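You operate a simulated robot arm through the tools that you are given. There is no shell and no other tool. Be economical: measure what you need, move in short steps, check, and stop when the job is done.

Carry out the task below with a simulated two-armed robot. There is one attempt and no reset: what you move stays moved.

JOB
Empty the press tray, close the press and set its lock to HELD.
Fine: the white block goes on its black seals, the bearing in the SEALED tray; tray in, guard shut.

It is judged by the outcome, as a careful person would: the job done as asked, and still so three seconds after it is handed in. It fails if anything else is knocked over, pushed out of place, dropped, spilled or broken. A push-on lid holds only when it is set on centred and level and pressed home; a screw cap is set on level and turned clockwise until tight.

ROBOT AND FRAMES
Two 7-joint arms with fingered hands on one trunk, on a base that drives. Base frame: it is fixed to the floor where the robot stands at the start and does not move with it; the origin is under the middle of the robot, x ahead of it, y to its left, z up; the surface under the hand at the start is at about z = 900. Lengths are in mm, angles in degrees, forces in N, time in s.
The left shoulder is at the start at [50, 170, 1314], the right one opposite. With the tool pointing down near the work surface each hand reaches from about 220 to 740 mm from the robot's upright axis, wherever it stands, measured 20 degrees to its own side. Places, roughly: inside of the SEALED tray [500, -100, 900]; large bearing [500, 2000, 1000]; medium bearing [500, 2000, 1000]; press [700, 200, 1000]; press guard [600, 200, 1100]; press lock [700, 100, 1200]; press tray [500, 200, 900]; small bearing [500, 2250, 1000]; speed knob [500, -500, 900]; tester switch [400, -300, 900]; top of the medium black seals [500, 500, 900]. Payload 4 kg a hand.
The TCP of each hand is the grasp point between the finger pads, 26 mm short of the fingertips. In the tool frame z runs along the fingers and y along their closing line. Largest opening 132 mm; the body of the gripper starts 73 mm behind the TCP. The gripper is a hand of 4 fingers: y runs from the thumb to the fingers, the wrist lies at [0, 0, -224] in the tool frame.
Orientation is that of the tool frame in the base frame, as a unit quaternion [w, x, y, z]. With the fingers straight down and closing along the base's y, the tool's x points along the base's -x, its y along +y and its z along -z.

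CONTROLS
- The arms move only by the tool arm_command. It takes "left_targets", "right_targets" or both (then of equal length, played together; a hand with none holds still); each is a list of rows, each a list of 6 numbers: the turn, a rotation vector about the tool's x, y, z in degrees, then the shift along the tool's x, y, z in mm. In form: [[ax, ay, az, dx, dy, dz], ...]. A call has 1 to 8 rows; each row is the pose to reach, as a shift and turn from the pose commanded when the call began, along the tool's axes at that moment. A row lasts 0.2 s, in which the tool goes at most 50 mm and 8.6 degrees; a call with a longer step from one row to the next is refused whole. A pose out of reach is approached as far as the arm can. The call stops where the force on the tool passes 60 N (or 10 N more than at its start, if that is more) or the arm is blocked; 0.2 s more then pass. In this call time passes only in rows, and 0.2 s behind the last. The reply holds the time, the measured pose of the TCP, the force on the tool along the base axes, the opening and the grip force, in the units named above and with some noise, with the torque about the TCP (base axes, N m) and any sound that the robot's microphone picked up.
- Cameras (640 x 400 px; columns grow to the right, rows downward): "scene" is now at [123.2, 26.4, 1506.7]; the picture's right is [0.28, -0.96, 0.00], its down [-0.53, -0.15, -0.83] and it looks along [0.80, 0.23, -0.55] (base axes); focal length 214 px, centre (320, 200). "left" rides on the left gripper at [-73, 6, -94] in its tool frame; the picture's right is [-0.08, -1.00, 0.00], its down [0.78, -0.06, -0.62] and it looks along [0.61, -0.05, 0.79] (tool axes); focal length 230 px, centre (320, 200). "right" rides on the right gripper at [73, 6, -94] in its tool frame; the picture's right is [-0.08, 1.00, 0.00], its down [-0.79, -0.06, -0.62] and it looks along [-0.61, -0.05, 0.79] (tool axes); focal length 230 px, centre (320, 200). There is no depth. A picture from a camera that has moved, and an enlarged one, comes with that camera's place and axes in the base frame and with its lens. The place of the scene camera against the robot may be out by one fixed shift of up to 18 mm in any direction.
- get_image(camera): a new picture of that camera. No time passes.
- move_column(by): slides the trunk up (or, below 0, down) by that many mm; the arms and the scene camera ride with it, the base frame stays. It gives what a move gives, with no picture.
- steer(legs): drives the robot by 1 to 6 legs, each [ahead, left, turn to the left] in mm, mm and degrees, along the robot's own axes; the way and the turn of a leg run together, so that a leg with both is an arc; at most 1500 mm and 180 degrees a leg. The arms and the cameras ride along, it lands a little off, and it stops where it bumps. It gives what a move gives.
- set_fingers(finger1, finger2, finger3, thumb_bend, hand): sets how far each is bent, from 0 (flat) to 1 (curled in); at 0.3 the hand is open as for a grip, at 0.7 the pads meet at the TCP. One left out holds its place. A second passes; each finger stops where it meets its share of the squeeze, and holds until it gets a number again. It is the only way to open and close the hand. It gives what a move gives, with no picture; readings hold the bend of each and the force on the fingers (four entries, about 0 where the hand has none), thumb and palm.
- pan_tilt(pan, tilt): turns the head with the scene camera to pan (to the left, within 80 degrees either way) and tilt (down, from -29 to 69), counted from straight ahead of the robot. It gives what a move gives.
- close_up(camera, box): a new picture of the part [left, top, right, bottom] of that camera's present view, enlarged. No time passes.
- finish_job(): hands the job in; it is judged then, once.

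Go step by step. Nothing tells you exact positions but the pictures and the camera data: compare them with the known pose of the tool, close in by small moves and look again before you grip or let go. The budget is 120 turns and 88 pictures, counting those below and the enlarged ones. Unless the task says otherwise, let go and move clear before handing in, and close with one line.

The tools are called after "Emit:" as name(argument=value, ...) on one line, values as JSON. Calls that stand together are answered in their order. arm_command: Moves the arms, as the interface text tells. Its arguments: {"type":"object","properties":{"left_targets":{"type":"array","items":{"type":"array","items":{"type":"number"}}},"right_targets":{"type":"array","items":{"type":"array","items":{"type":"number"}}}},"required":[]} The other tools are called the same way: move_column (by) slides the trunk up or down; set_fingers (finger1, finger2, finger3, thumb_bend, hand) moves the fingers one by one; steer (legs) drives the base; pan_tilt (pan, tilt) turns the head that bears the scene camera; get_image (camera) takes a picture; close_up (camera, box) takes an enlarged picture of a part of a camera's view; finish_job () hands the job in.

At the start:

```text
time_s: 0.0
left_eef_pos: [381.4, 366.8, 1474.3]
left_tool_rot: [0.001, 0.001, 1.0, 0.0]
left_wrist_force: [-0.2, -1.3, 0.0]
left_torque: [0.03, -0.01, -0.01]
left_finger_gap: 131.7
left_gripper_force: 0.0
left_shape: jaw
left_bend: [0.3, 0.3, 0.3, 0.3]
left_finger forces: [0.1, 0.0, 0.0, 0.1, 0.1, 0.0]
right_eef_pos: [452.0, -86.5, 1440.0]
right_tool_rot: [0.001, 0.0, 1.0, -0.001]
right_wrist_force: [0.2, -0.5, -0.5]
right_torque: [-0.02, 0.01, 0.01]
right_finger_gap: 131.8
right_gripper_force: 0.0
right_shape: jaw
right_bend: [0.3, 0.3, 0.3, 0.3]
right_finger forces: [0.0, 0.1, 0.0, 0.1, 0.1, 0.1]
trunk travel left (down, up): [-325.0, 26.0]
robot x, y, heading: [0.9, 1.1, 0.0]
head pan, tilt: [16.1, 33.6]
```

scene: 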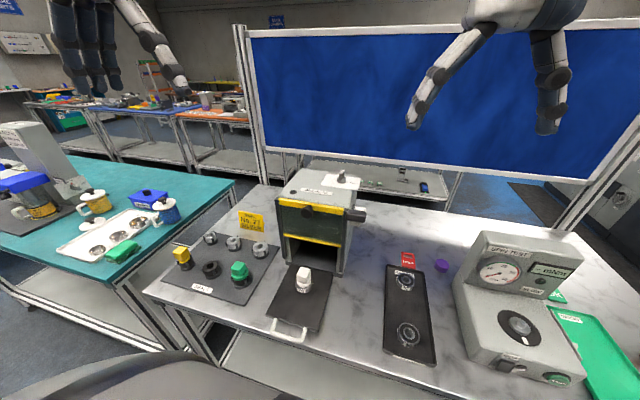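
right: 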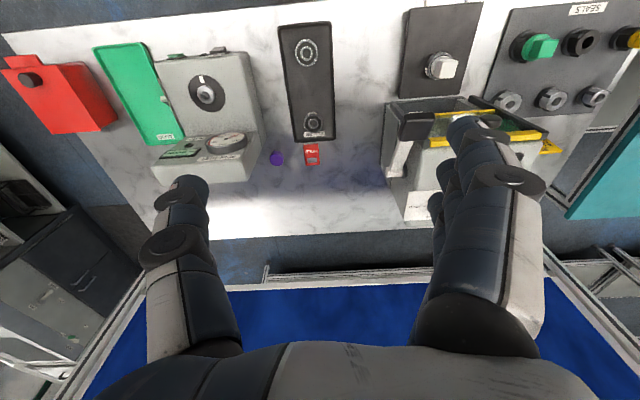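
left: 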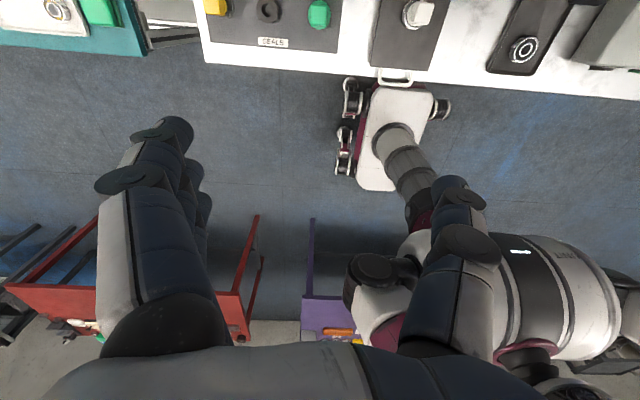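

The press is ahead-left with its tray drawn out, carrying a white block that may sit on a bearing. The seals tray is to the left of it and another tray to the right. I'll look closer at these.

Emit:
close_up(camera="scene", box=[240, 160, 380, 350])

Emit:
close_up(camera="scene", box=[140, 200, 300, 310])

Emit:
close_up(camera="scene", box=[360, 220, 620, 400])

Emit:
close_up(camera="right", box=[250, 0, 640, 230])

```text
2.11 times, centred on (310, 255) of scene
camera zoom: at [123.2, 26.4, 1506.7], right [0.28, -0.96, 0.0], down [-0.53, -0.15, -0.83], along [0.8, 0.23, -0.55], focal length 452 px, centre (341, 84)
```

zoom: 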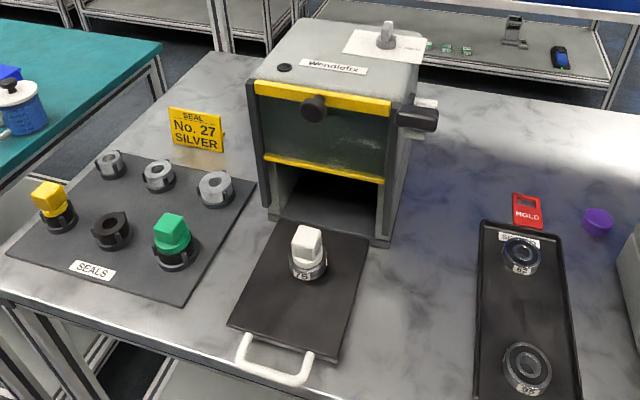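

```text
3.64 times, centred on (220, 255) of scene
camera zoom: at [123.2, 26.4, 1506.7], right [0.28, -0.96, 0.0], down [-0.53, -0.15, -0.83], along [0.8, 0.23, -0.55], focal length 780 px, centre (684, 0)
```

zoom: 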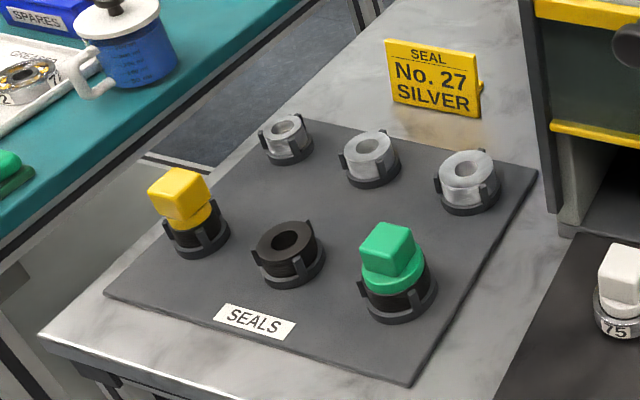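

```text
2.22 times, centred on (490, 310) of scene
camera zoom: at [123.2, 26.4, 1506.7], right [0.28, -0.96, 0.0], down [-0.53, -0.15, -0.83], along [0.8, 0.23, -0.55], focal length 477 px, centre (-58, -44)
```

zoom: 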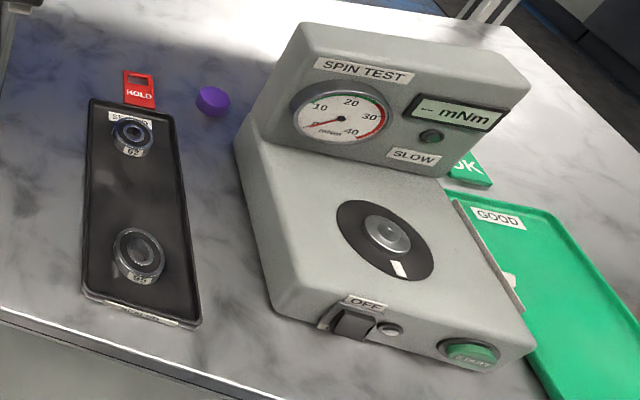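

```text
1.64 times, centred on (445, 115) of right
camera zoom: at [380.0, -81.9, 1533.9], right [0.08, 1.0, 0.0], down [0.78, -0.06, 0.62], along [0.62, -0.05, -0.79], focal length 378 px, centre (115, 340)
```

zoom: 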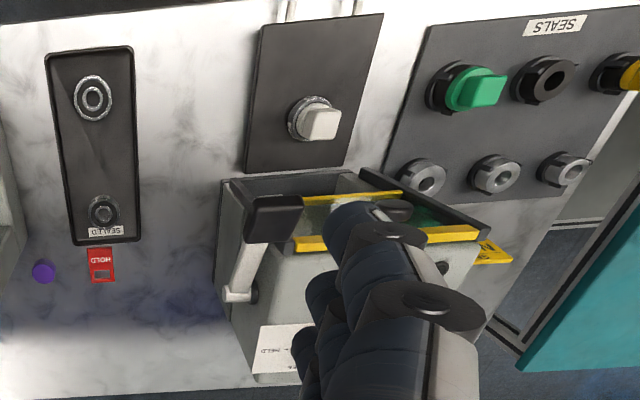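

Next I want a finer look at the lock, the guard and the block.

Emit:
close_up(camera="scene", box=[310, 160, 374, 200])

Emit:
close_up(camera="scene", box=[270, 250, 350, 300])

Emit:
close_up(camera="right", box=[380, 80, 560, 230])

```text
10.00 times, centred on (342, 180) of scene
camera zoom: at [123.2, 26.4, 1506.7], right [0.28, -0.96, 0.0], down [-0.53, -0.15, -0.83], along [0.8, 0.23, -0.55], focal length 2145 px, centre (100, 400)
```

zoom: 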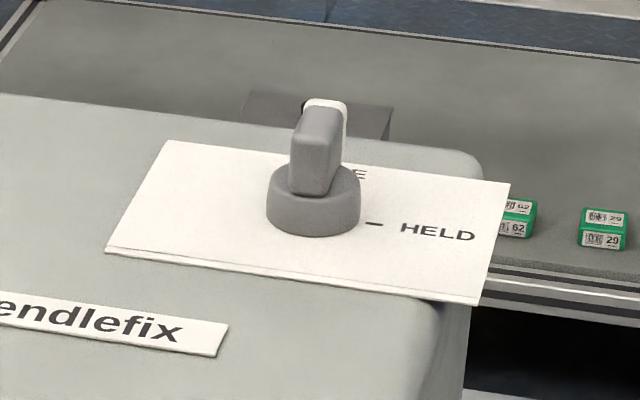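

```text
8.00 times, centred on (310, 275) of scene
camera zoom: at [123.2, 26.4, 1506.7], right [0.28, -0.96, 0.0], down [-0.53, -0.15, -0.83], along [0.8, 0.23, -0.55], focal length 1716 px, centre (400, -400)
```

zoom: 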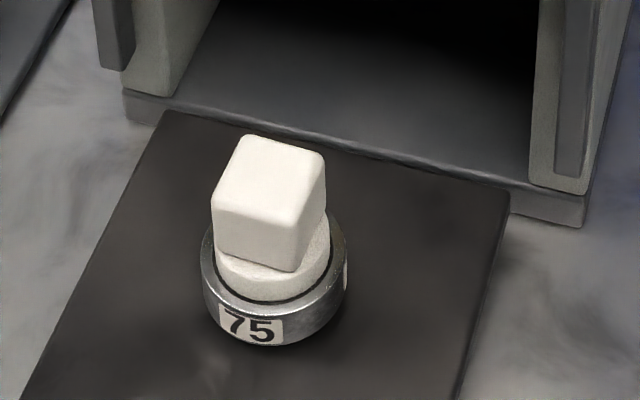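

```text
2.67 times, centred on (470, 155) of right
camera zoom: at [380.0, -81.9, 1533.9], right [0.08, 1.0, 0.0], down [0.78, -0.06, 0.62], along [0.62, -0.05, -0.79], focal length 614 px, centre (-80, 320)
```

zoom: 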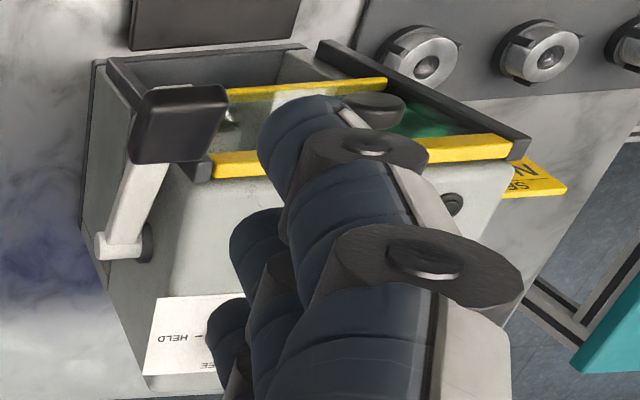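

The lock points to FREE now and HELD is a quarter turn clockwise. The white block must go to the bare black seals in the middle. The right hand's camera looks forward, so I'll sidestep 250 mm left to use that hand for everything.

Emit:
steer(legs=[[0, 250, 0]])

Emit:
pan_tilt(pan=0, tilt=45)

Emit:
get_image(camera="right")

Emit:
get_image(camera="scene")

```text
time_s: 2.8
left_eef_pos: [382.1, 617.4, 1475.0]
left_tool_rot: [0.0, 0.001, 1.0, 0.0]
left_wrist_force: [-0.5, 0.3, 0.3]
left_torque: [0.02, 0.05, -0.02]
left_finger_gap: 131.6
left_gripper_force: 0.0
left_shape: jaw
left_bend: [0.3, 0.3, 0.3, 0.3]
left_finger forces: [0.0, 0.0, 0.0, 0.0, 0.0, 0.0]
right_eef_pos: [451.4, 164.7, 1439.1]
right_tool_rot: [0.0, 0.0, 1.0, 0.0]
right_wrist_force: [-0.3, -0.5, -0.8]
right_torque: [0.0, 0.02, 0.03]
right_finger_gap: 131.5
right_gripper_force: 0.0
right_shape: jaw
right_bend: [0.3, 0.3, 0.3, 0.3]
right_finger forces: [0.1, 0.0, 0.0, 0.0, 0.0, 0.0]
trunk travel left (down, up): [-325.0, 26.0]
robot x, y, heading: [-0.6, 251.1, 0.0]
head pan, tilt: [16.1, 33.6]
```

```text
time_s: 3.6
left_eef_pos: [382.0, 617.2, 1475.0]
left_tool_rot: [0.0, 0.001, 1.0, 0.0]
left_wrist_force: [-0.4, -0.5, -1.1]
left_torque: [0.01, 0.03, 0.01]
left_finger_gap: 131.9
left_gripper_force: 0.2
left_shape: jaw
left_bend: [0.3, 0.3, 0.3, 0.3]
left_finger forces: [0.0, 0.0, 0.1, 0.1, 0.1, 0.1]
right_eef_pos: [450.7, 164.8, 1439.8]
right_tool_rot: [0.001, 0.0, 1.0, 0.002]
right_wrist_force: [0.3, 0.3, -0.7]
right_torque: [0.02, -0.02, 0.03]
right_finger_gap: 131.9
right_gripper_force: 0.1
right_shape: jaw
right_bend: [0.3, 0.3, 0.3, 0.3]
right_finger forces: [0.0, 0.0, 0.1, 0.0, 0.1, 0.0]
trunk travel left (down, up): [-325.0, 26.0]
robot x, y, heading: [-1.7, 254.3, -0.3]
head pan, tilt: [0.0, 45.0]
```

```text
77 pictures are left
camera right: at [379.9, 169.8, 1533.9], right [0.08, 1.0, 0.0], down [0.78, -0.06, 0.62], along [0.62, -0.05, -0.79], focal length 230 px, centre (320, 200)
```

right: 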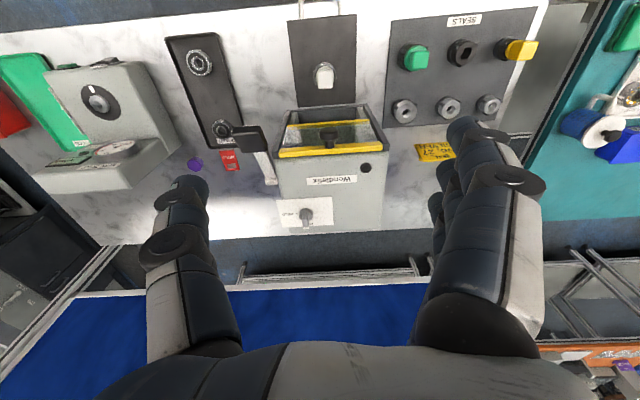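

```text
76 pictures are left
camera scene: at [119.1, 253.5, 1489.8], right [0.0, -1.0, 0.0], down [-0.71, 0.0, -0.71], along [0.71, 0.0, -0.71], focal length 214 px, centre (320, 200)
```

scene: 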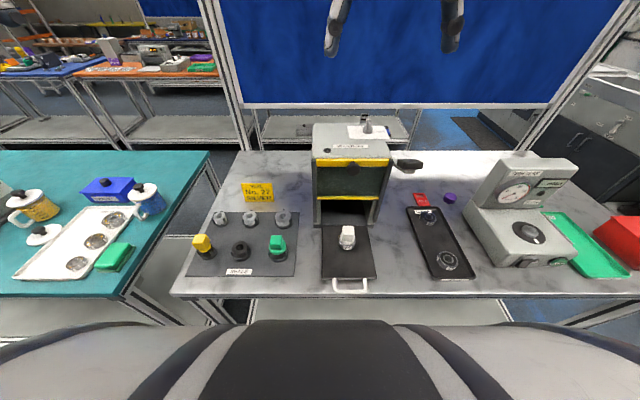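

I'll get a close-up from the right camera of the block and seals.

Emit:
close_up(camera="right", box=[270, 10, 400, 120])

Emit:
close_up(camera="right", box=[380, 10, 540, 130])

```text
3.64 times, centred on (335, 65) of right
camera zoom: at [379.9, 169.8, 1533.9], right [0.08, 1.0, 0.0], down [0.78, -0.06, 0.62], along [0.62, -0.05, -0.79], focal length 837 px, centre (266, 691)
```

zoom: 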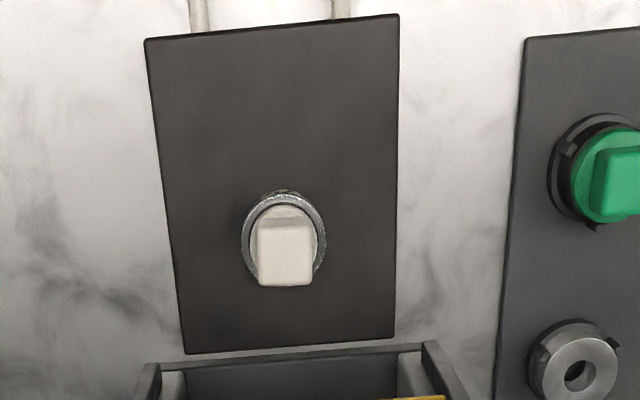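

```text
3.33 times, centred on (460, 70) of right
camera zoom: at [379.9, 169.8, 1533.9], right [0.08, 1.0, 0.0], down [0.78, -0.06, 0.62], along [0.62, -0.05, -0.79], focal length 767 px, centre (-147, 633)
```

zoom: 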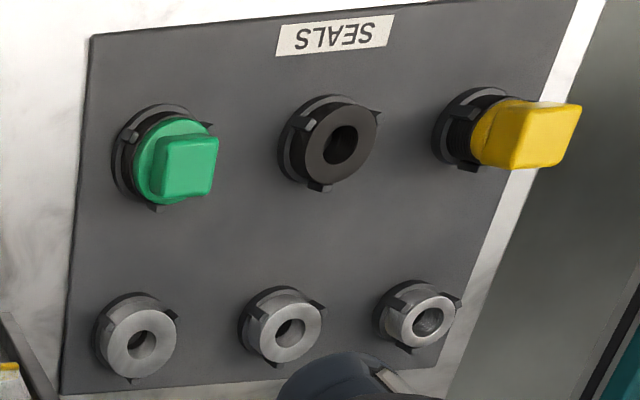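

Block axis is near (492, 172), its top near z 958, with faces square to the hand. I'll lower the open right hand over it.

Emit:
arm_command(right_targets=[[0, 0, 0, -5, 1, 44], [0, 0, 0, -10, 2, 88], [0, 0, 0, -15, 3, 132], [0, 0, 0, -20, 4, 176], [0, 0, 0, -25, 5, 220], [0, 0, 0, -30, 6, 264], [0, 0, 0, -35, 7, 308], [0, 0, 0, -41, 7, 350]])

Emit:
get_image(camera="right")

Emit:
get_image(camera="scene")

```text
time_s: 5.4
left_eef_pos: [383.2, 618.7, 1473.0]
left_tool_rot: [0.0, 0.0, 1.0, 0.0]
left_wrist_force: [0.2, 0.2, -0.6]
left_torque: [0.01, 0.02, 0.0]
left_finger_gap: 131.5
left_gripper_force: 0.0
left_shape: jaw
left_bend: [0.3, 0.3, 0.3, 0.3]
left_finger forces: [0.2, 0.0, 0.1, 0.0, 0.0, 0.0]
right_eef_pos: [493.3, 172.4, 1088.8]
right_tool_rot: [0.0, 0.0, 1.0, 0.001]
right_wrist_force: [0.7, -0.2, 0.3]
right_torque: [0.0, 0.03, 0.01]
right_finger_gap: 131.7
right_gripper_force: 0.1
right_shape: jaw
right_bend: [0.3, 0.3, 0.3, 0.3]
right_finger forces: [0.1, 0.0, 0.0, 0.0, 0.0, 0.0]
trunk travel left (down, up): [-325.0, 26.0]
robot x, y, heading: [-0.4, 254.9, 0.1]
head pan, tilt: [0.0, 45.0]
```

```text
73 pictures are left
camera right: at [422.0, 177.7, 1182.3], right [0.08, 1.0, 0.0], down [0.78, -0.06, 0.62], along [0.62, -0.05, -0.79], focal length 230 px, centre (320, 200)
```

right: 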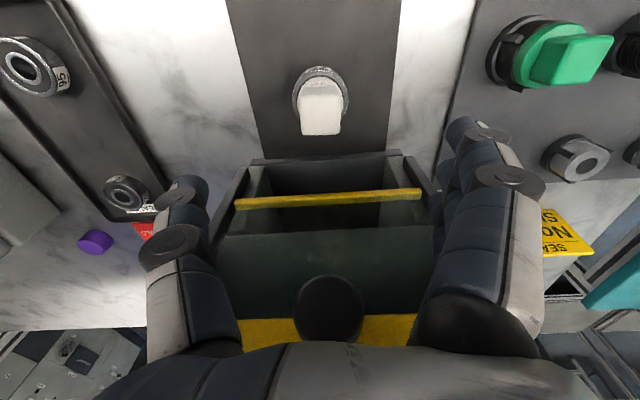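

```text
72 pictures are left
camera scene: at [119.6, 253.6, 1489.6], right [0.0, -1.0, 0.0], down [-0.71, 0.0, -0.71], along [0.71, 0.0, -0.71], focal length 214 px, centre (320, 200)
```

scene: 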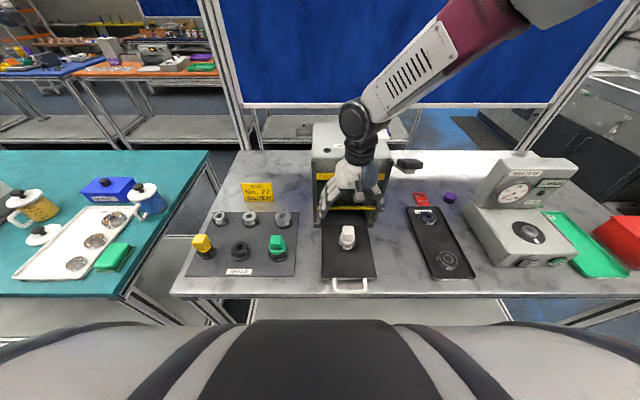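

The block is about 4 mm nearer the robot than the hand. I'll shift back and lower further.

Emit:
arm_command(right_targets=[[0, 0, 0, 4, 0, 40], [0, 0, 0, 4, 0, 80]])

Emit:
get_image(camera="right")

```text
time_s: 6.0
left_eef_pos: [383.8, 617.1, 1474.1]
left_tool_rot: [-0.001, 0.0, 1.0, 0.0]
left_wrist_force: [-0.5, 0.7, 0.4]
left_torque: [-0.03, 0.02, 0.0]
left_finger_gap: 131.7
left_gripper_force: 0.0
left_shape: jaw
left_bend: [0.3, 0.3, 0.3, 0.3]
left_finger forces: [0.1, 0.0, 0.1, 0.0, 0.0, 0.1]
right_eef_pos: [490.1, 172.0, 1007.6]
right_tool_rot: [0.0, 0.001, 1.0, 0.001]
right_wrist_force: [0.1, 0.2, -0.1]
right_torque: [0.02, -0.02, -0.03]
right_finger_gap: 131.8
right_gripper_force: 0.1
right_shape: jaw
right_bend: [0.3, 0.3, 0.3, 0.3]
right_finger forces: [0.1, 0.0, 0.0, 0.0, 0.0, 0.0]
trunk travel left (down, up): [-325.0, 26.0]
robot x, y, heading: [-0.3, 249.9, 0.1]
head pan, tilt: [0.0, 45.0]
```

```text
71 pictures are left
camera right: at [418.3, 177.2, 1101.9], right [0.08, 1.0, 0.0], down [0.78, -0.06, 0.62], along [0.62, -0.05, -0.79], focal length 230 px, centre (320, 200)
```

right: 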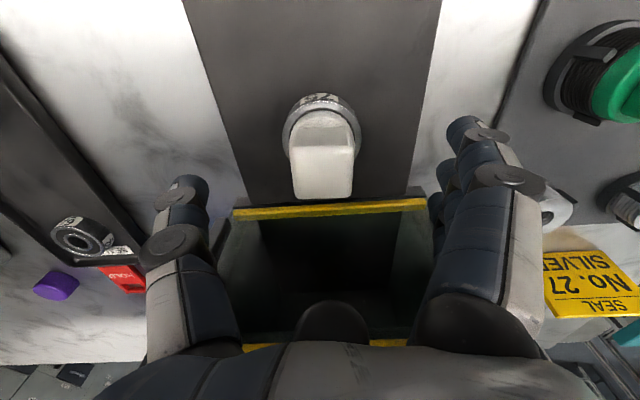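

Triangulating shows the block sits higher and nearer: top ≈ z 1000, x ≈ 479. I'll correct and check from two sides.

Emit:
arm_command(right_targets=[[0, 0, 0, 11, 0, 0], [0, 0, 0, 11, 0, 10]])

Emit:
get_image(camera="right")

Emit:
close_up(camera="scene", box=[300, 180, 396, 240])

```text
time_s: 6.6
left_eef_pos: [382.2, 618.2, 1475.0]
left_tool_rot: [0.0, 0.0, 1.0, 0.0]
left_wrist_force: [0.2, -0.1, 0.4]
left_torque: [-0.01, 0.01, 0.0]
left_finger_gap: 132.0
left_gripper_force: 0.0
left_shape: jaw
left_bend: [0.3, 0.3, 0.3, 0.3]
left_finger forces: [0.0, 0.0, 0.1, 0.0, 0.0, 0.0]
right_eef_pos: [480.0, 172.4, 999.3]
right_tool_rot: [0.001, 0.0, 1.0, 0.001]
right_wrist_force: [0.0, -0.4, -0.8]
right_torque: [-0.03, -0.01, -0.02]
right_finger_gap: 131.8
right_gripper_force: 0.1
right_shape: jaw
right_bend: [0.3, 0.3, 0.3, 0.3]
right_finger forces: [0.0, 0.0, 0.1, 0.0, 0.1, 0.1]
trunk travel left (down, up): [-325.0, 26.0]
robot x, y, heading: [-1.4, 252.3, -0.2]
head pan, tilt: [0.0, 45.0]
```

```text
70 pictures are left
camera right: at [407.4, 177.5, 1093.2], right [0.08, 1.0, 0.0], down [0.78, -0.06, 0.62], along [0.62, -0.05, -0.79], focal length 230 px, centre (320, 200)
```

right: 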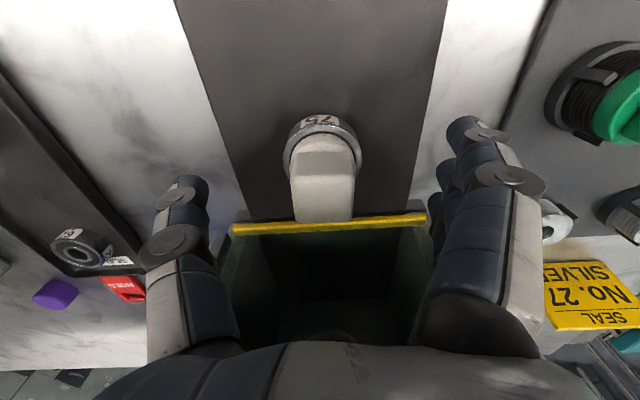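

```text
6.67 times, centred on (348, 210) of scene
camera zoom: at [119.6, 253.4, 1489.7], right [0.0, -1.0, 0.0], down [-0.71, 0.0, -0.71], along [0.71, 0.0, -0.71], focal length 1430 px, centre (133, 133)
```

zoom: 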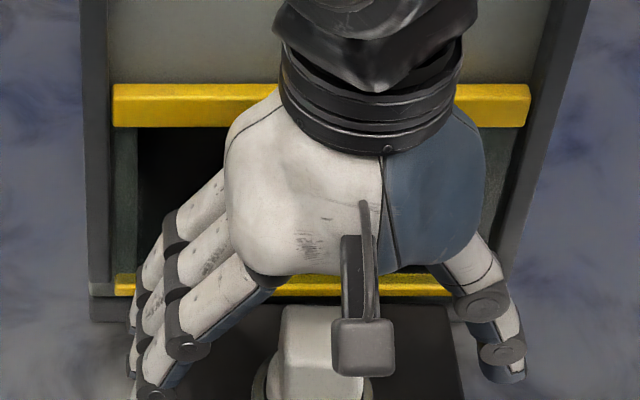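

The block top is at about (482, 173, 998) and the bearing rim near z 940. I'll lower to TCP z 980 and grip the square part.

Emit:
arm_command(right_targets=[[0, 0, 0, -2, 1, 19]])

Emit:
set_fingers(hand="right", finger1=0.5, finger2=0.5, finger3=0.5, thumb_bend=0.5)

Emit:
get_image(camera="right")

```text
time_s: 7.0
left_eef_pos: [382.9, 618.7, 1475.0]
left_tool_rot: [0.0, -0.001, 1.0, 0.0]
left_wrist_force: [0.1, -0.2, 0.0]
left_torque: [-0.03, -0.02, 0.02]
left_finger_gap: 131.6
left_gripper_force: 0.0
left_shape: jaw
left_bend: [0.3, 0.3, 0.3, 0.3]
left_finger forces: [0.1, 0.1, 0.0, 0.1, 0.0, 0.1]
right_eef_pos: [482.7, 171.9, 981.7]
right_tool_rot: [0.0, 0.0, 1.0, 0.0]
right_wrist_force: [0.3, -0.2, 0.1]
right_torque: [-0.02, 0.03, 0.03]
right_finger_gap: 131.9
right_gripper_force: 0.1
right_shape: jaw
right_bend: [0.3, 0.3, 0.3, 0.3]
right_finger forces: [0.1, 0.1, 0.0, 0.0, 0.1, 0.0]
trunk travel left (down, up): [-325.0, 26.0]
robot x, y, heading: [1.5, 252.3, 0.1]
head pan, tilt: [0.0, 45.0]
```

```text
time_s: 8.0
left_eef_pos: [382.1, 617.5, 1473.9]
left_tool_rot: [0.001, -0.001, 1.0, 0.0]
left_wrist_force: [-0.6, 0.7, 0.5]
left_torque: [0.04, 0.01, 0.0]
left_finger_gap: 131.6
left_gripper_force: 0.0
left_shape: jaw
left_bend: [0.3, 0.3, 0.3, 0.3]
left_finger forces: [0.1, 0.0, 0.1, 0.0, 0.1, 0.0]
right_eef_pos: [480.7, 172.6, 981.4]
right_tool_rot: [0.001, 0.001, 1.0, 0.0]
right_wrist_force: [-0.1, 0.0, -0.4]
right_torque: [0.03, -0.02, -0.01]
right_finger_gap: 71.6
right_gripper_force: 0.0
right_shape: fingers
right_bend: [0.5, 0.5, 0.5, 0.5]
right_finger forces: [0.0, 0.1, 0.0, 0.0, 0.0, 0.0]
trunk travel left (down, up): [-325.0, 26.0]
robot x, y, heading: [-2.6, 252.0, -0.1]
head pan, tilt: [0.0, 45.0]
```

```text
68 pictures are left
camera right: at [409.4, 177.6, 1075.0], right [0.08, 1.0, 0.0], down [0.78, -0.06, 0.62], along [0.62, -0.05, -0.79], focal length 230 px, centre (320, 200)
```

right: 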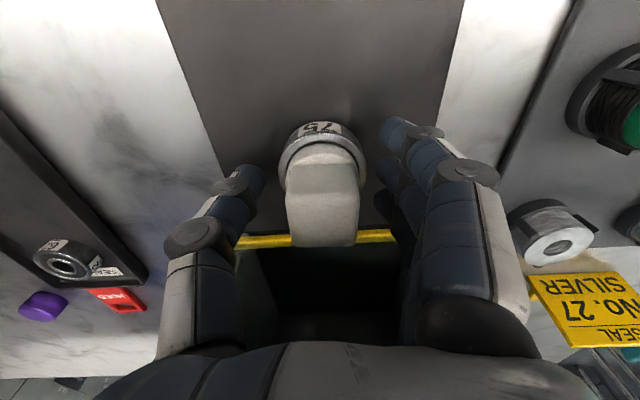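

The block is centred between thumb and fingers. Closing the hand.

Emit:
set_fingers(hand="right", finger1=0.7, finger2=0.7, finger3=0.7, thumb_bend=0.7)

Emit:
get_image(camera="right")

```text
time_s: 9.0
left_eef_pos: [382.6, 617.8, 1475.0]
left_tool_rot: [0.0, 0.0, 1.0, 0.0]
left_wrist_force: [1.1, 0.8, -0.3]
left_torque: [-0.01, -0.01, 0.0]
left_finger_gap: 131.9
left_gripper_force: 0.0
left_shape: jaw
left_bend: [0.3, 0.3, 0.3, 0.3]
left_finger forces: [0.0, 0.0, 0.1, 0.0, 0.0, 0.0]
right_eef_pos: [481.2, 172.7, 982.0]
right_tool_rot: [0.001, 0.0, 1.0, 0.0]
right_wrist_force: [0.4, 2.5, -0.5]
right_torque: [0.1, -0.02, 0.01]
right_finger_gap: 44.9
right_gripper_force: 20.5
right_shape: fingers
right_bend: [0.61, 0.56, 0.63, 0.61]
right_finger forces: [7.2, 9.1, 4.8, 0.0, 18.9, 0.0]
trunk travel left (down, up): [-325.0, 26.0]
robot x, y, heading: [-0.7, 250.9, 0.0]
head pan, tilt: [0.0, 45.0]
```

```text
67 pictures are left
camera right: at [409.5, 177.9, 1074.9], right [0.08, 1.0, 0.0], down [0.78, -0.06, 0.62], along [0.62, -0.05, -0.79], focal length 230 px, centre (320, 200)
```

right: 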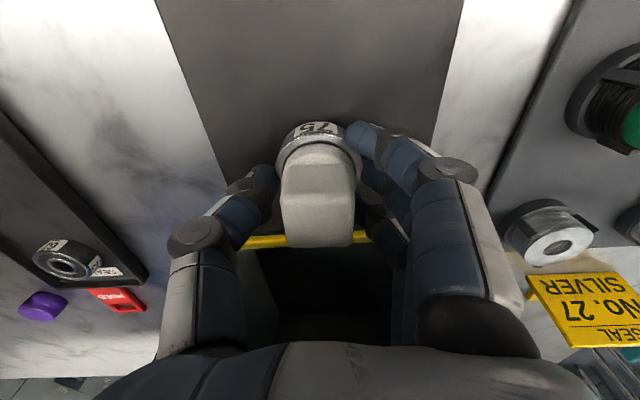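

Gripped with about 20 N. I'll lift gently and look whether the bearing stays.

Emit:
arm_command(right_targets=[[0, 0, 0, 0, 0, -10], [0, 0, 0, 0, 0, -25]])

Emit:
get_image(camera="right")

Emit:
close_up(camera="scene", box=[300, 200, 396, 260])

```text
time_s: 9.6
left_eef_pos: [381.8, 618.3, 1474.5]
left_tool_rot: [0.0, 0.0, 1.0, -0.001]
left_wrist_force: [0.2, 0.4, 0.4]
left_torque: [0.03, 0.01, -0.01]
left_finger_gap: 131.8
left_gripper_force: 0.1
left_shape: jaw
left_bend: [0.3, 0.3, 0.3, 0.3]
left_finger forces: [0.0, 0.0, 0.0, 0.1, 0.1, 0.0]
right_eef_pos: [480.7, 170.4, 1005.0]
right_tool_rot: [0.001, 0.0, 1.0, 0.0]
right_wrist_force: [0.1, -0.3, -2.4]
right_torque: [0.0, -0.03, 0.01]
right_finger_gap: 44.9
right_gripper_force: 20.5
right_shape: fingers
right_bend: [0.61, 0.56, 0.63, 0.61]
right_finger forces: [6.8, 8.9, 4.5, 0.1, 19.7, 0.0]
trunk travel left (down, up): [-325.0, 26.0]
robot x, y, heading: [0.2, 256.6, 0.1]
head pan, tilt: [0.0, 45.0]
```

```text
66 pictures are left
camera right: at [409.0, 176.9, 1099.4], right [0.08, 1.0, 0.0], down [0.78, -0.06, 0.62], along [0.62, -0.05, -0.79], focal length 230 px, centre (320, 200)
```

right: 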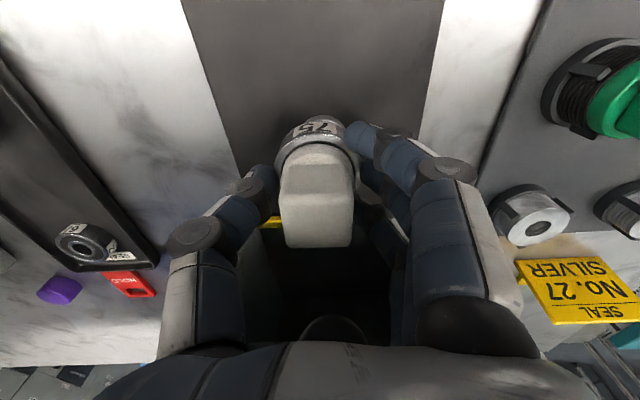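

```text
6.67 times, centred on (348, 230) of scene
camera zoom: at [119.1, 253.5, 1489.7], right [0.0, -1.0, 0.0], down [-0.71, 0.0, -0.71], along [0.71, 0.0, -0.71], focal length 1430 px, centre (133, 0)
```

zoom: 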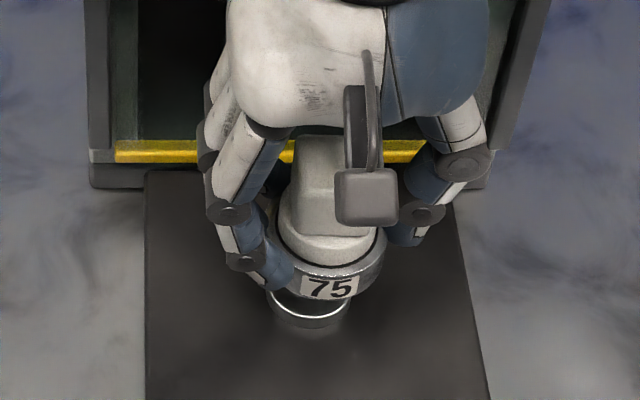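

The bearing came up with the block, and something remains beneath. I need a closer look.

Emit:
close_up(camera="scene", box=[328, 224, 376, 254])

Emit:
close_up(camera="right", box=[250, 80, 410, 180])

```text
13.33 times, centred on (352, 239) of scene
camera zoom: at [119.1, 253.5, 1489.7], right [0.0, -1.0, 0.0], down [-0.71, 0.0, -0.71], along [0.71, 0.0, -0.71], focal length 2860 px, centre (-107, -320)
```

zoom: 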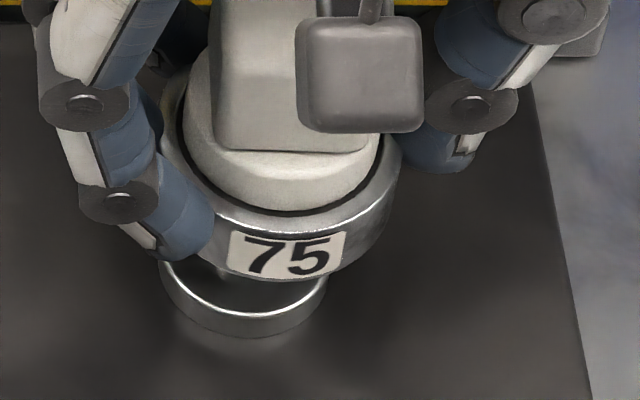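

```text
4.00 times, centred on (330, 130) of right
camera zoom: at [409.0, 176.9, 1099.4], right [0.08, 1.0, 0.0], down [0.78, -0.06, 0.62], along [0.62, -0.05, -0.79], focal length 920 px, centre (280, 480)
```

zoom: 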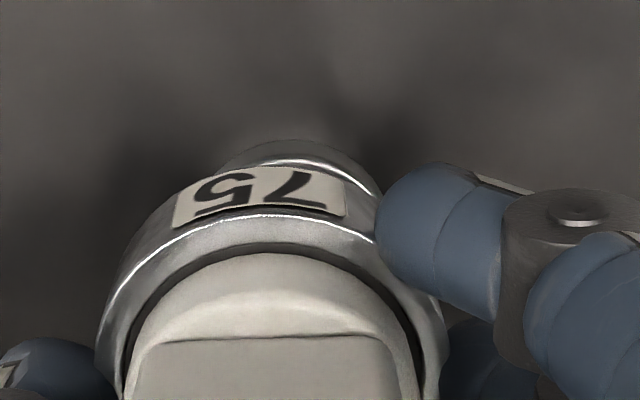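

The outer fingertips are touching the bearing. I'll set it back, open, and re-grip higher on the square part only.

Emit:
arm_command(right_targets=[[0, 0, 0, 0, 0, 12], [0, 0, 0, 0, 0, 21], [0, 0, 0, 0, 0, 25]])

Emit:
close_up(camera="scene", box=[300, 210, 396, 270])

```text
time_s: 10.4
left_eef_pos: [382.2, 619.3, 1474.2]
left_tool_rot: [0.0, 0.0, 1.0, 0.0]
left_wrist_force: [0.1, 0.4, 0.2]
left_torque: [-0.01, 0.03, -0.04]
left_finger_gap: 131.9
left_gripper_force: 0.0
left_shape: jaw
left_bend: [0.3, 0.3, 0.3, 0.3]
left_finger forces: [0.0, 0.1, 0.0, 0.0, 0.0, 0.0]
right_eef_pos: [481.3, 173.5, 980.8]
right_tool_rot: [0.0, 0.0, 1.0, 0.001]
right_wrist_force: [0.5, 5.2, -0.6]
right_torque: [0.16, 0.01, -0.02]
right_finger_gap: 44.9
right_gripper_force: 21.3
right_shape: fingers
right_bend: [0.61, 0.56, 0.63, 0.61]
right_finger forces: [8.4, 10.6, 5.5, 0.0, 18.9, 0.0]
trunk travel left (down, up): [-325.0, 26.0]
robot x, y, heading: [-0.3, 250.1, 0.5]
head pan, tilt: [0.0, 45.0]
```

```text
6.67 times, centred on (348, 240) of scene
camera zoom: at [119.3, 254.0, 1489.7], right [0.0, -1.0, 0.0], down [-0.71, 0.0, -0.71], along [0.71, 0.0, -0.71], focal length 1430 px, centre (133, -67)
```

zoom: 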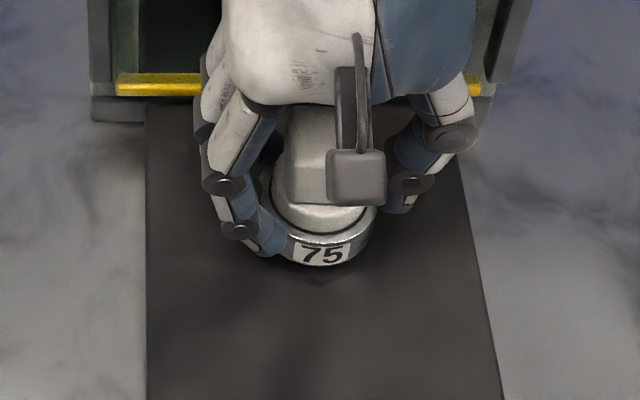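

It's seated again. Opening, then raising 17 mm.

Emit:
set_fingers(hand="right", finger1=0.45, finger2=0.45, finger3=0.45, thumb_bend=0.45)

Emit:
arm_command(right_targets=[[0, 0, 0, 0, -1, -17]])

Emit:
get_image(camera="right")

Emit:
close_up(camera="scene", box=[316, 215, 380, 255])

```text
time_s: 11.4
left_eef_pos: [382.1, 618.1, 1474.2]
left_tool_rot: [0.001, 0.0, 1.0, 0.0]
left_wrist_force: [-0.1, 0.1, 0.5]
left_torque: [0.03, 0.0, 0.0]
left_finger_gap: 131.8
left_gripper_force: 0.0
left_shape: jaw
left_bend: [0.3, 0.3, 0.3, 0.3]
left_finger forces: [0.0, 0.1, 0.1, 0.0, 0.0, 0.0]
right_eef_pos: [481.2, 171.4, 980.8]
right_tool_rot: [0.001, 0.0, 1.0, 0.0]
right_wrist_force: [0.6, 0.7, 0.2]
right_torque: [-0.05, 0.0, 0.03]
right_finger_gap: 86.3
right_gripper_force: 0.2
right_shape: fingers
right_bend: [0.45, 0.45, 0.45, 0.45]
right_finger forces: [0.0, 0.0, 0.1, 0.1, 0.1, 0.1]
trunk travel left (down, up): [-325.0, 26.0]
robot x, y, heading: [-1.1, 252.7, 0.2]
head pan, tilt: [0.0, 45.0]
```

```text
time_s: 11.8
left_eef_pos: [379.6, 618.1, 1474.6]
left_tool_rot: [-0.001, 0.0, 1.0, 0.0]
left_wrist_force: [-0.5, 0.4, 0.0]
left_torque: [-0.02, 0.0, 0.02]
left_finger_gap: 132.0
left_gripper_force: 0.0
left_shape: jaw
left_bend: [0.3, 0.3, 0.3, 0.3]
left_finger forces: [0.0, 0.1, 0.1, 0.0, 0.0, 0.1]
right_eef_pos: [479.5, 169.6, 999.6]
right_tool_rot: [0.001, 0.0, 1.0, 0.001]
right_wrist_force: [0.0, -1.3, 0.6]
right_torque: [0.01, 0.01, 0.0]
right_finger_gap: 86.3
right_gripper_force: 0.0
right_shape: fingers
right_bend: [0.45, 0.45, 0.45, 0.45]
right_finger forces: [0.0, 0.0, 0.1, 0.0, 0.2, 0.0]
trunk travel left (down, up): [-325.0, 26.0]
robot x, y, heading: [0.7, 250.2, 0.4]
head pan, tilt: [0.0, 45.0]
```

```text
61 pictures are left
camera right: at [408.5, 175.5, 1092.4], right [0.08, 1.0, 0.0], down [0.78, -0.06, 0.62], along [0.62, -0.05, -0.79], focal length 230 px, centre (320, 200)
```

right: 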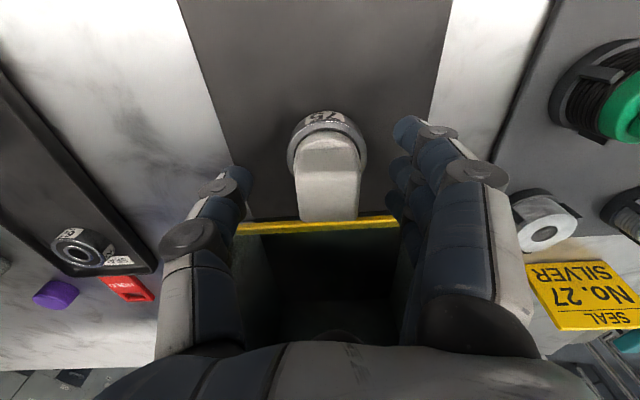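

```text
10.00 times, centred on (348, 235) of scene
camera zoom: at [118.5, 253.4, 1489.8], right [0.0, -1.0, 0.0], down [-0.71, 0.0, -0.71], along [0.71, 0.0, -0.71], focal length 2145 px, centre (40, -150)
```

zoom: 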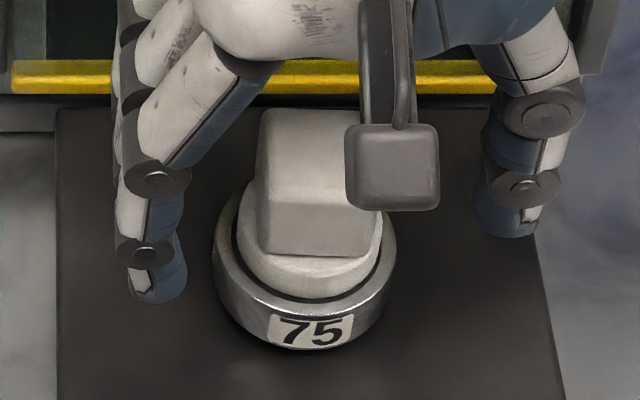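

The block is about 3 mm to the left of hand centre. Re-gripping with the TCP at z ≈ 993 keeps the tips above the flange.

Emit:
arm_command(right_targets=[[0, 0, 0, 0, 3, 5]])

Emit:
set_fingers(hand="right", finger1=0.58, finger2=0.7, finger3=0.58, thumb_bend=0.7)

Emit:
arm_command(right_targets=[[0, 0, 0, 0, 0, -8], [0, 0, 0, 0, 0, -18]])

Emit:
get_image(camera="right")

Emit:
close_up(camera="scene", box=[316, 215, 380, 255])

```text
time_s: 12.2
left_eef_pos: [381.4, 618.9, 1472.6]
left_tool_rot: [-0.001, 0.0, 1.0, 0.0]
left_wrist_force: [-1.2, -0.6, 0.0]
left_torque: [0.0, -0.02, 0.0]
left_finger_gap: 131.7
left_gripper_force: 0.0
left_shape: jaw
left_bend: [0.3, 0.3, 0.3, 0.3]
left_finger forces: [0.0, 0.0, 0.1, 0.1, 0.0, 0.0]
right_eef_pos: [481.1, 173.7, 993.8]
right_tool_rot: [0.001, 0.0, 1.0, 0.001]
right_wrist_force: [0.2, 1.4, -0.2]
right_torque: [-0.02, -0.01, 0.0]
right_finger_gap: 86.8
right_gripper_force: 0.0
right_shape: fingers
right_bend: [0.45, 0.45, 0.45, 0.45]
right_finger forces: [0.1, 0.2, 0.0, 0.0, 0.0, 0.1]
trunk travel left (down, up): [-325.0, 26.0]
robot x, y, heading: [0.5, 250.2, 0.2]
head pan, tilt: [0.0, 45.0]
```

```text
time_s: 13.2
left_eef_pos: [380.5, 618.5, 1474.1]
left_tool_rot: [-0.001, -0.001, 1.0, 0.0]
left_wrist_force: [-1.3, 0.3, -0.3]
left_torque: [-0.01, -0.01, -0.01]
left_finger_gap: 131.4
left_gripper_force: 0.0
left_shape: jaw
left_bend: [0.3, 0.3, 0.3, 0.3]
left_finger forces: [0.0, 0.0, 0.1, 0.1, 0.1, 0.1]
right_eef_pos: [481.1, 173.7, 993.6]
right_tool_rot: [0.001, 0.0, 1.0, 0.0]
right_wrist_force: [-0.4, -0.2, -0.1]
right_torque: [0.01, 0.01, -0.01]
right_finger_gap: 42.7
right_gripper_force: 11.1
right_shape: fingers
right_bend: [0.57, 0.58, 0.57, 0.65]
right_finger forces: [0.0, 11.2, 0.1, 0.0, 10.6, 0.0]
trunk travel left (down, up): [-325.0, 26.0]
robot x, y, heading: [2.1, 250.1, -0.2]
head pan, tilt: [0.0, 45.0]
```

```text
time_s: 13.8
left_eef_pos: [382.0, 618.0, 1473.7]
left_tool_rot: [0.0, 0.0, 1.0, 0.0]
left_wrist_force: [-1.0, -0.5, -0.1]
left_torque: [0.0, 0.02, 0.01]
left_finger_gap: 131.7
left_gripper_force: 0.1
left_shape: jaw
left_bend: [0.3, 0.3, 0.3, 0.3]
left_finger forces: [0.0, 0.1, 0.0, 0.1, 0.0, 0.0]
right_eef_pos: [481.3, 173.1, 1010.3]
right_tool_rot: [0.001, 0.0, 1.0, 0.001]
right_wrist_force: [0.0, 0.2, 0.1]
right_torque: [0.0, -0.02, -0.03]
right_finger_gap: 42.7
right_gripper_force: 10.8
right_shape: fingers
right_bend: [0.57, 0.58, 0.57, 0.65]
right_finger forces: [0.1, 11.2, 0.1, 0.1, 10.7, 0.1]
trunk travel left (down, up): [-325.0, 26.0]
robot x, y, heading: [0.0, 248.9, -0.1]
head pan, tilt: [0.0, 45.0]
```

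```text
59 pictures are left
camera right: at [408.5, 179.7, 1104.3], right [0.08, 1.0, 0.0], down [0.78, -0.06, 0.62], along [0.62, -0.05, -0.79], focal length 230 px, centre (320, 200)
```

right: 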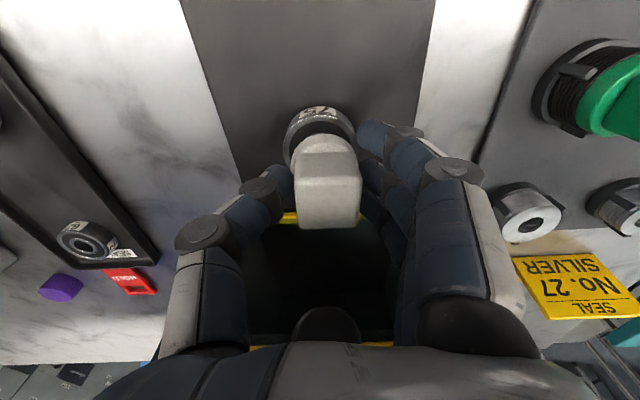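

```text
10.00 times, centred on (348, 235) of scene
camera zoom: at [119.0, 253.4, 1489.7], right [0.0, -1.0, 0.0], down [-0.71, 0.0, -0.71], along [0.71, 0.0, -0.71], focal length 2145 px, centre (40, -150)
```

zoom: 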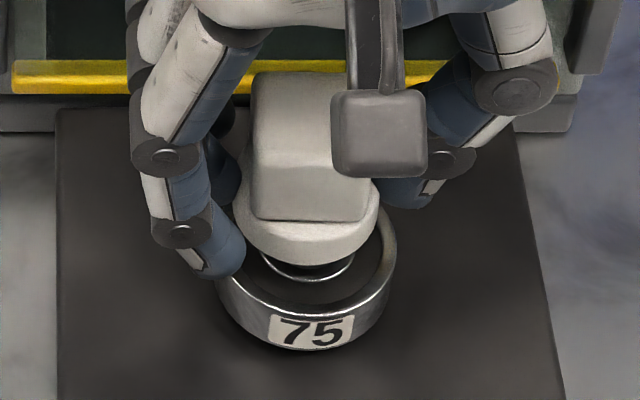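

Now only the block comes up, stem and all. I'll lift clear and carry it toward the middle black seals.

Emit:
arm_command(right_targets=[[0, 0, 0, 0, 0, -45], [0, 0, 0, 0, 0, -90], [0, 0, 0, 4, 40, -110], [0, 0, 0, 8, 88, -110], [0, 0, 0, 12, 136, -110], [0, 0, 0, 16, 184, -110], [0, 0, 0, 18, 232, -110], [0, 0, 0, 18, 275, -110]])

Emit:
get_image(camera="right")

Emit:
get_image(camera="scene")

```text
time_s: 15.8
left_eef_pos: [381.4, 617.0, 1475.5]
left_tool_rot: [0.001, 0.0, 1.0, 0.0]
left_wrist_force: [0.1, -1.0, 0.0]
left_torque: [0.01, -0.02, -0.01]
left_finger_gap: 131.7
left_gripper_force: 0.2
left_shape: jaw
left_bend: [0.3, 0.3, 0.3, 0.3]
left_finger forces: [0.0, 0.1, 0.1, 0.1, 0.0, 0.0]
right_eef_pos: [510.9, 413.0, 1149.9]
right_tool_rot: [0.009, 0.053, 0.998, 0.027]
right_wrist_force: [-0.1, -0.4, 0.5]
right_torque: [-0.02, 0.01, 0.0]
right_finger_gap: 42.5
right_gripper_force: 10.3
right_shape: fingers
right_bend: [0.57, 0.58, 0.57, 0.65]
right_finger forces: [0.0, 10.7, 0.1, 0.0, 10.4, 0.1]
trunk travel left (down, up): [-325.0, 26.0]
robot x, y, heading: [1.7, 251.3, -0.1]
head pan, tilt: [0.0, 45.0]
stopped in row 8 (right hand): the arm was blocked; the commanded pose is now the measured one
```

```text
57 pictures are left
camera right: at [437.8, 421.1, 1243.1], right [0.18, 0.98, 0.05], down [0.76, -0.18, 0.62], along [0.62, -0.07, -0.78], focal length 230 px, centre (320, 200)
```

right: 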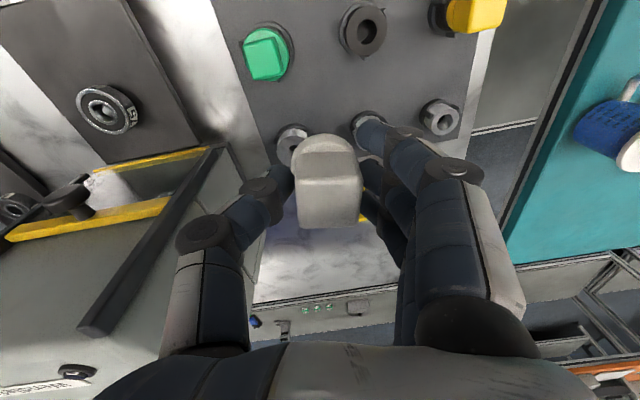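

```text
56 pictures are left
camera scene: at [118.3, 252.7, 1489.8], right [0.0, -1.0, 0.0], down [-0.71, 0.0, -0.71], along [0.71, 0.0, -0.71], focal length 214 px, centre (320, 200)
```

scene: 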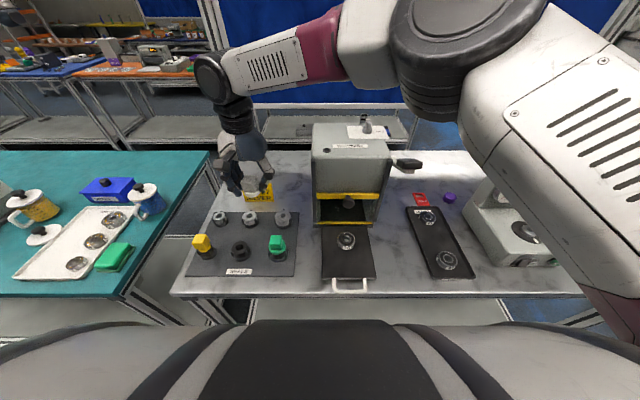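

The right arm cannot reach that far left. I'll bring the hand back and level, then drive the base further left.

Emit:
arm_command(right_targets=[[1.5, 0.5, -3, 8, -37, 3], [3.1, 1, -6.1, 16, -74, 6], [3.1, 1, -6.1, 25, -111, 9], [3.1, 1, -6.1, 33, -148, 11]])

Emit:
steer(legs=[[0, 220, 0]])

Emit:
get_image(camera="right")

```text
time_s: 16.8
left_eef_pos: [381.6, 616.2, 1474.4]
left_tool_rot: [-0.001, 0.0, 1.0, 0.001]
left_wrist_force: [-0.8, -0.6, -0.7]
left_torque: [0.04, -0.02, 0.01]
left_finger_gap: 131.9
left_gripper_force: 0.1
left_shape: jaw
left_bend: [0.3, 0.3, 0.3, 0.3]
left_finger forces: [0.0, 0.0, 0.0, 0.0, 0.1, 0.1]
right_eef_pos: [461.8, 272.5, 1129.8]
right_tool_rot: [-0.001, -0.002, 1.0, -0.001]
right_wrist_force: [0.4, 0.2, -0.7]
right_torque: [0.0, -0.01, 0.01]
right_finger_gap: 42.1
right_gripper_force: 10.3
right_shape: fingers
right_bend: [0.57, 0.58, 0.57, 0.65]
right_finger forces: [0.1, 10.7, 0.0, 0.1, 10.3, 0.0]
trunk travel left (down, up): [-325.0, 26.0]
robot x, y, heading: [-3.0, 249.7, -0.2]
head pan, tilt: [0.0, 45.0]
```

```text
time_s: 19.4
left_eef_pos: [383.6, 839.8, 1473.9]
left_tool_rot: [0.0, 0.003, 1.0, 0.0]
left_wrist_force: [0.3, 0.4, -0.2]
left_torque: [-0.01, -0.01, 0.01]
left_finger_gap: 131.8
left_gripper_force: 0.0
left_shape: jaw
left_bend: [0.3, 0.3, 0.3, 0.3]
left_finger forces: [0.0, 0.1, 0.1, 0.0, 0.0, 0.1]
right_eef_pos: [462.9, 494.3, 1131.1]
right_tool_rot: [0.0, 0.0, 1.0, -0.003]
right_wrist_force: [0.3, 0.4, -0.4]
right_torque: [0.03, -0.03, 0.04]
right_finger_gap: 42.3
right_gripper_force: 10.3
right_shape: fingers
right_bend: [0.57, 0.58, 0.57, 0.65]
right_finger forces: [0.0, 10.7, 0.1, 0.1, 10.3, 0.0]
trunk travel left (down, up): [-325.0, 26.0]
robot x, y, heading: [-0.4, 473.7, -0.1]
head pan, tilt: [0.0, 45.0]
```

```text
55 pictures are left
camera right: at [391.0, 499.7, 1224.2], right [0.08, 1.0, -0.01], down [0.79, -0.06, 0.62], along [0.61, -0.05, -0.79], focal length 230 px, centre (320, 200)
```

right: 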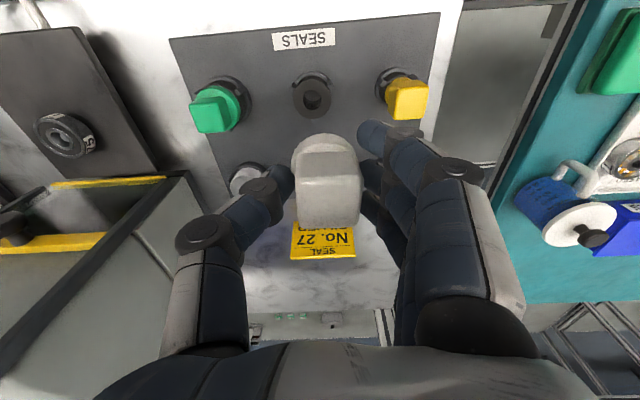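

The black stack's axis is at about (465, 485), top near z 940. I'll position the block over it and lower to hover.

Emit:
arm_command(right_targets=[[0, 0, 0, -3, -12, 0], [0, 0, 0, -3, -12, 40], [0, 0, 0, -3, -12, 80]])

Emit:
get_image(camera="right")

Emit:
get_image(camera="scene")

```text
time_s: 20.2
left_eef_pos: [386.5, 839.5, 1475.4]
left_tool_rot: [0.0, 0.002, 1.0, -0.001]
left_wrist_force: [-0.7, -1.0, -1.2]
left_torque: [0.02, 0.03, -0.01]
left_finger_gap: 131.8
left_gripper_force: 0.0
left_shape: jaw
left_bend: [0.3, 0.3, 0.3, 0.3]
left_finger forces: [0.1, 0.1, 0.0, 0.0, 0.1, 0.1]
right_eef_pos: [465.5, 480.0, 1051.2]
right_tool_rot: [-0.001, 0.0, 1.0, -0.003]
right_wrist_force: [-0.6, -0.1, -0.9]
right_torque: [-0.03, -0.01, -0.01]
right_finger_gap: 42.4
right_gripper_force: 11.0
right_shape: fingers
right_bend: [0.57, 0.58, 0.57, 0.65]
right_finger forces: [0.0, 10.8, 0.0, 0.1, 10.2, 0.0]
trunk travel left (down, up): [-325.0, 26.0]
robot x, y, heading: [3.0, 473.1, -0.2]
head pan, tilt: [0.0, 45.0]
```

```text
54 pictures are left
camera right: at [392.9, 486.2, 1144.6], right [0.08, 1.0, 0.0], down [0.79, -0.06, 0.62], along [0.61, -0.05, -0.79], focal length 230 px, centre (320, 200)
```

right: 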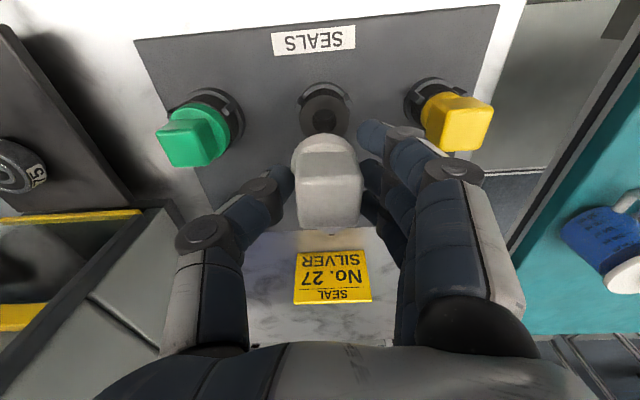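

```text
53 pictures are left
camera scene: at [120.1, 476.2, 1489.7], right [0.0, -1.0, 0.0], down [-0.71, 0.0, -0.71], along [0.71, 0.0, -0.71], focal length 214 px, centre (320, 200)
```

scene: 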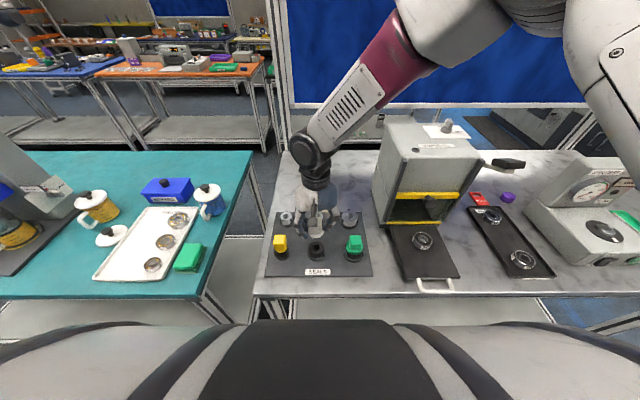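

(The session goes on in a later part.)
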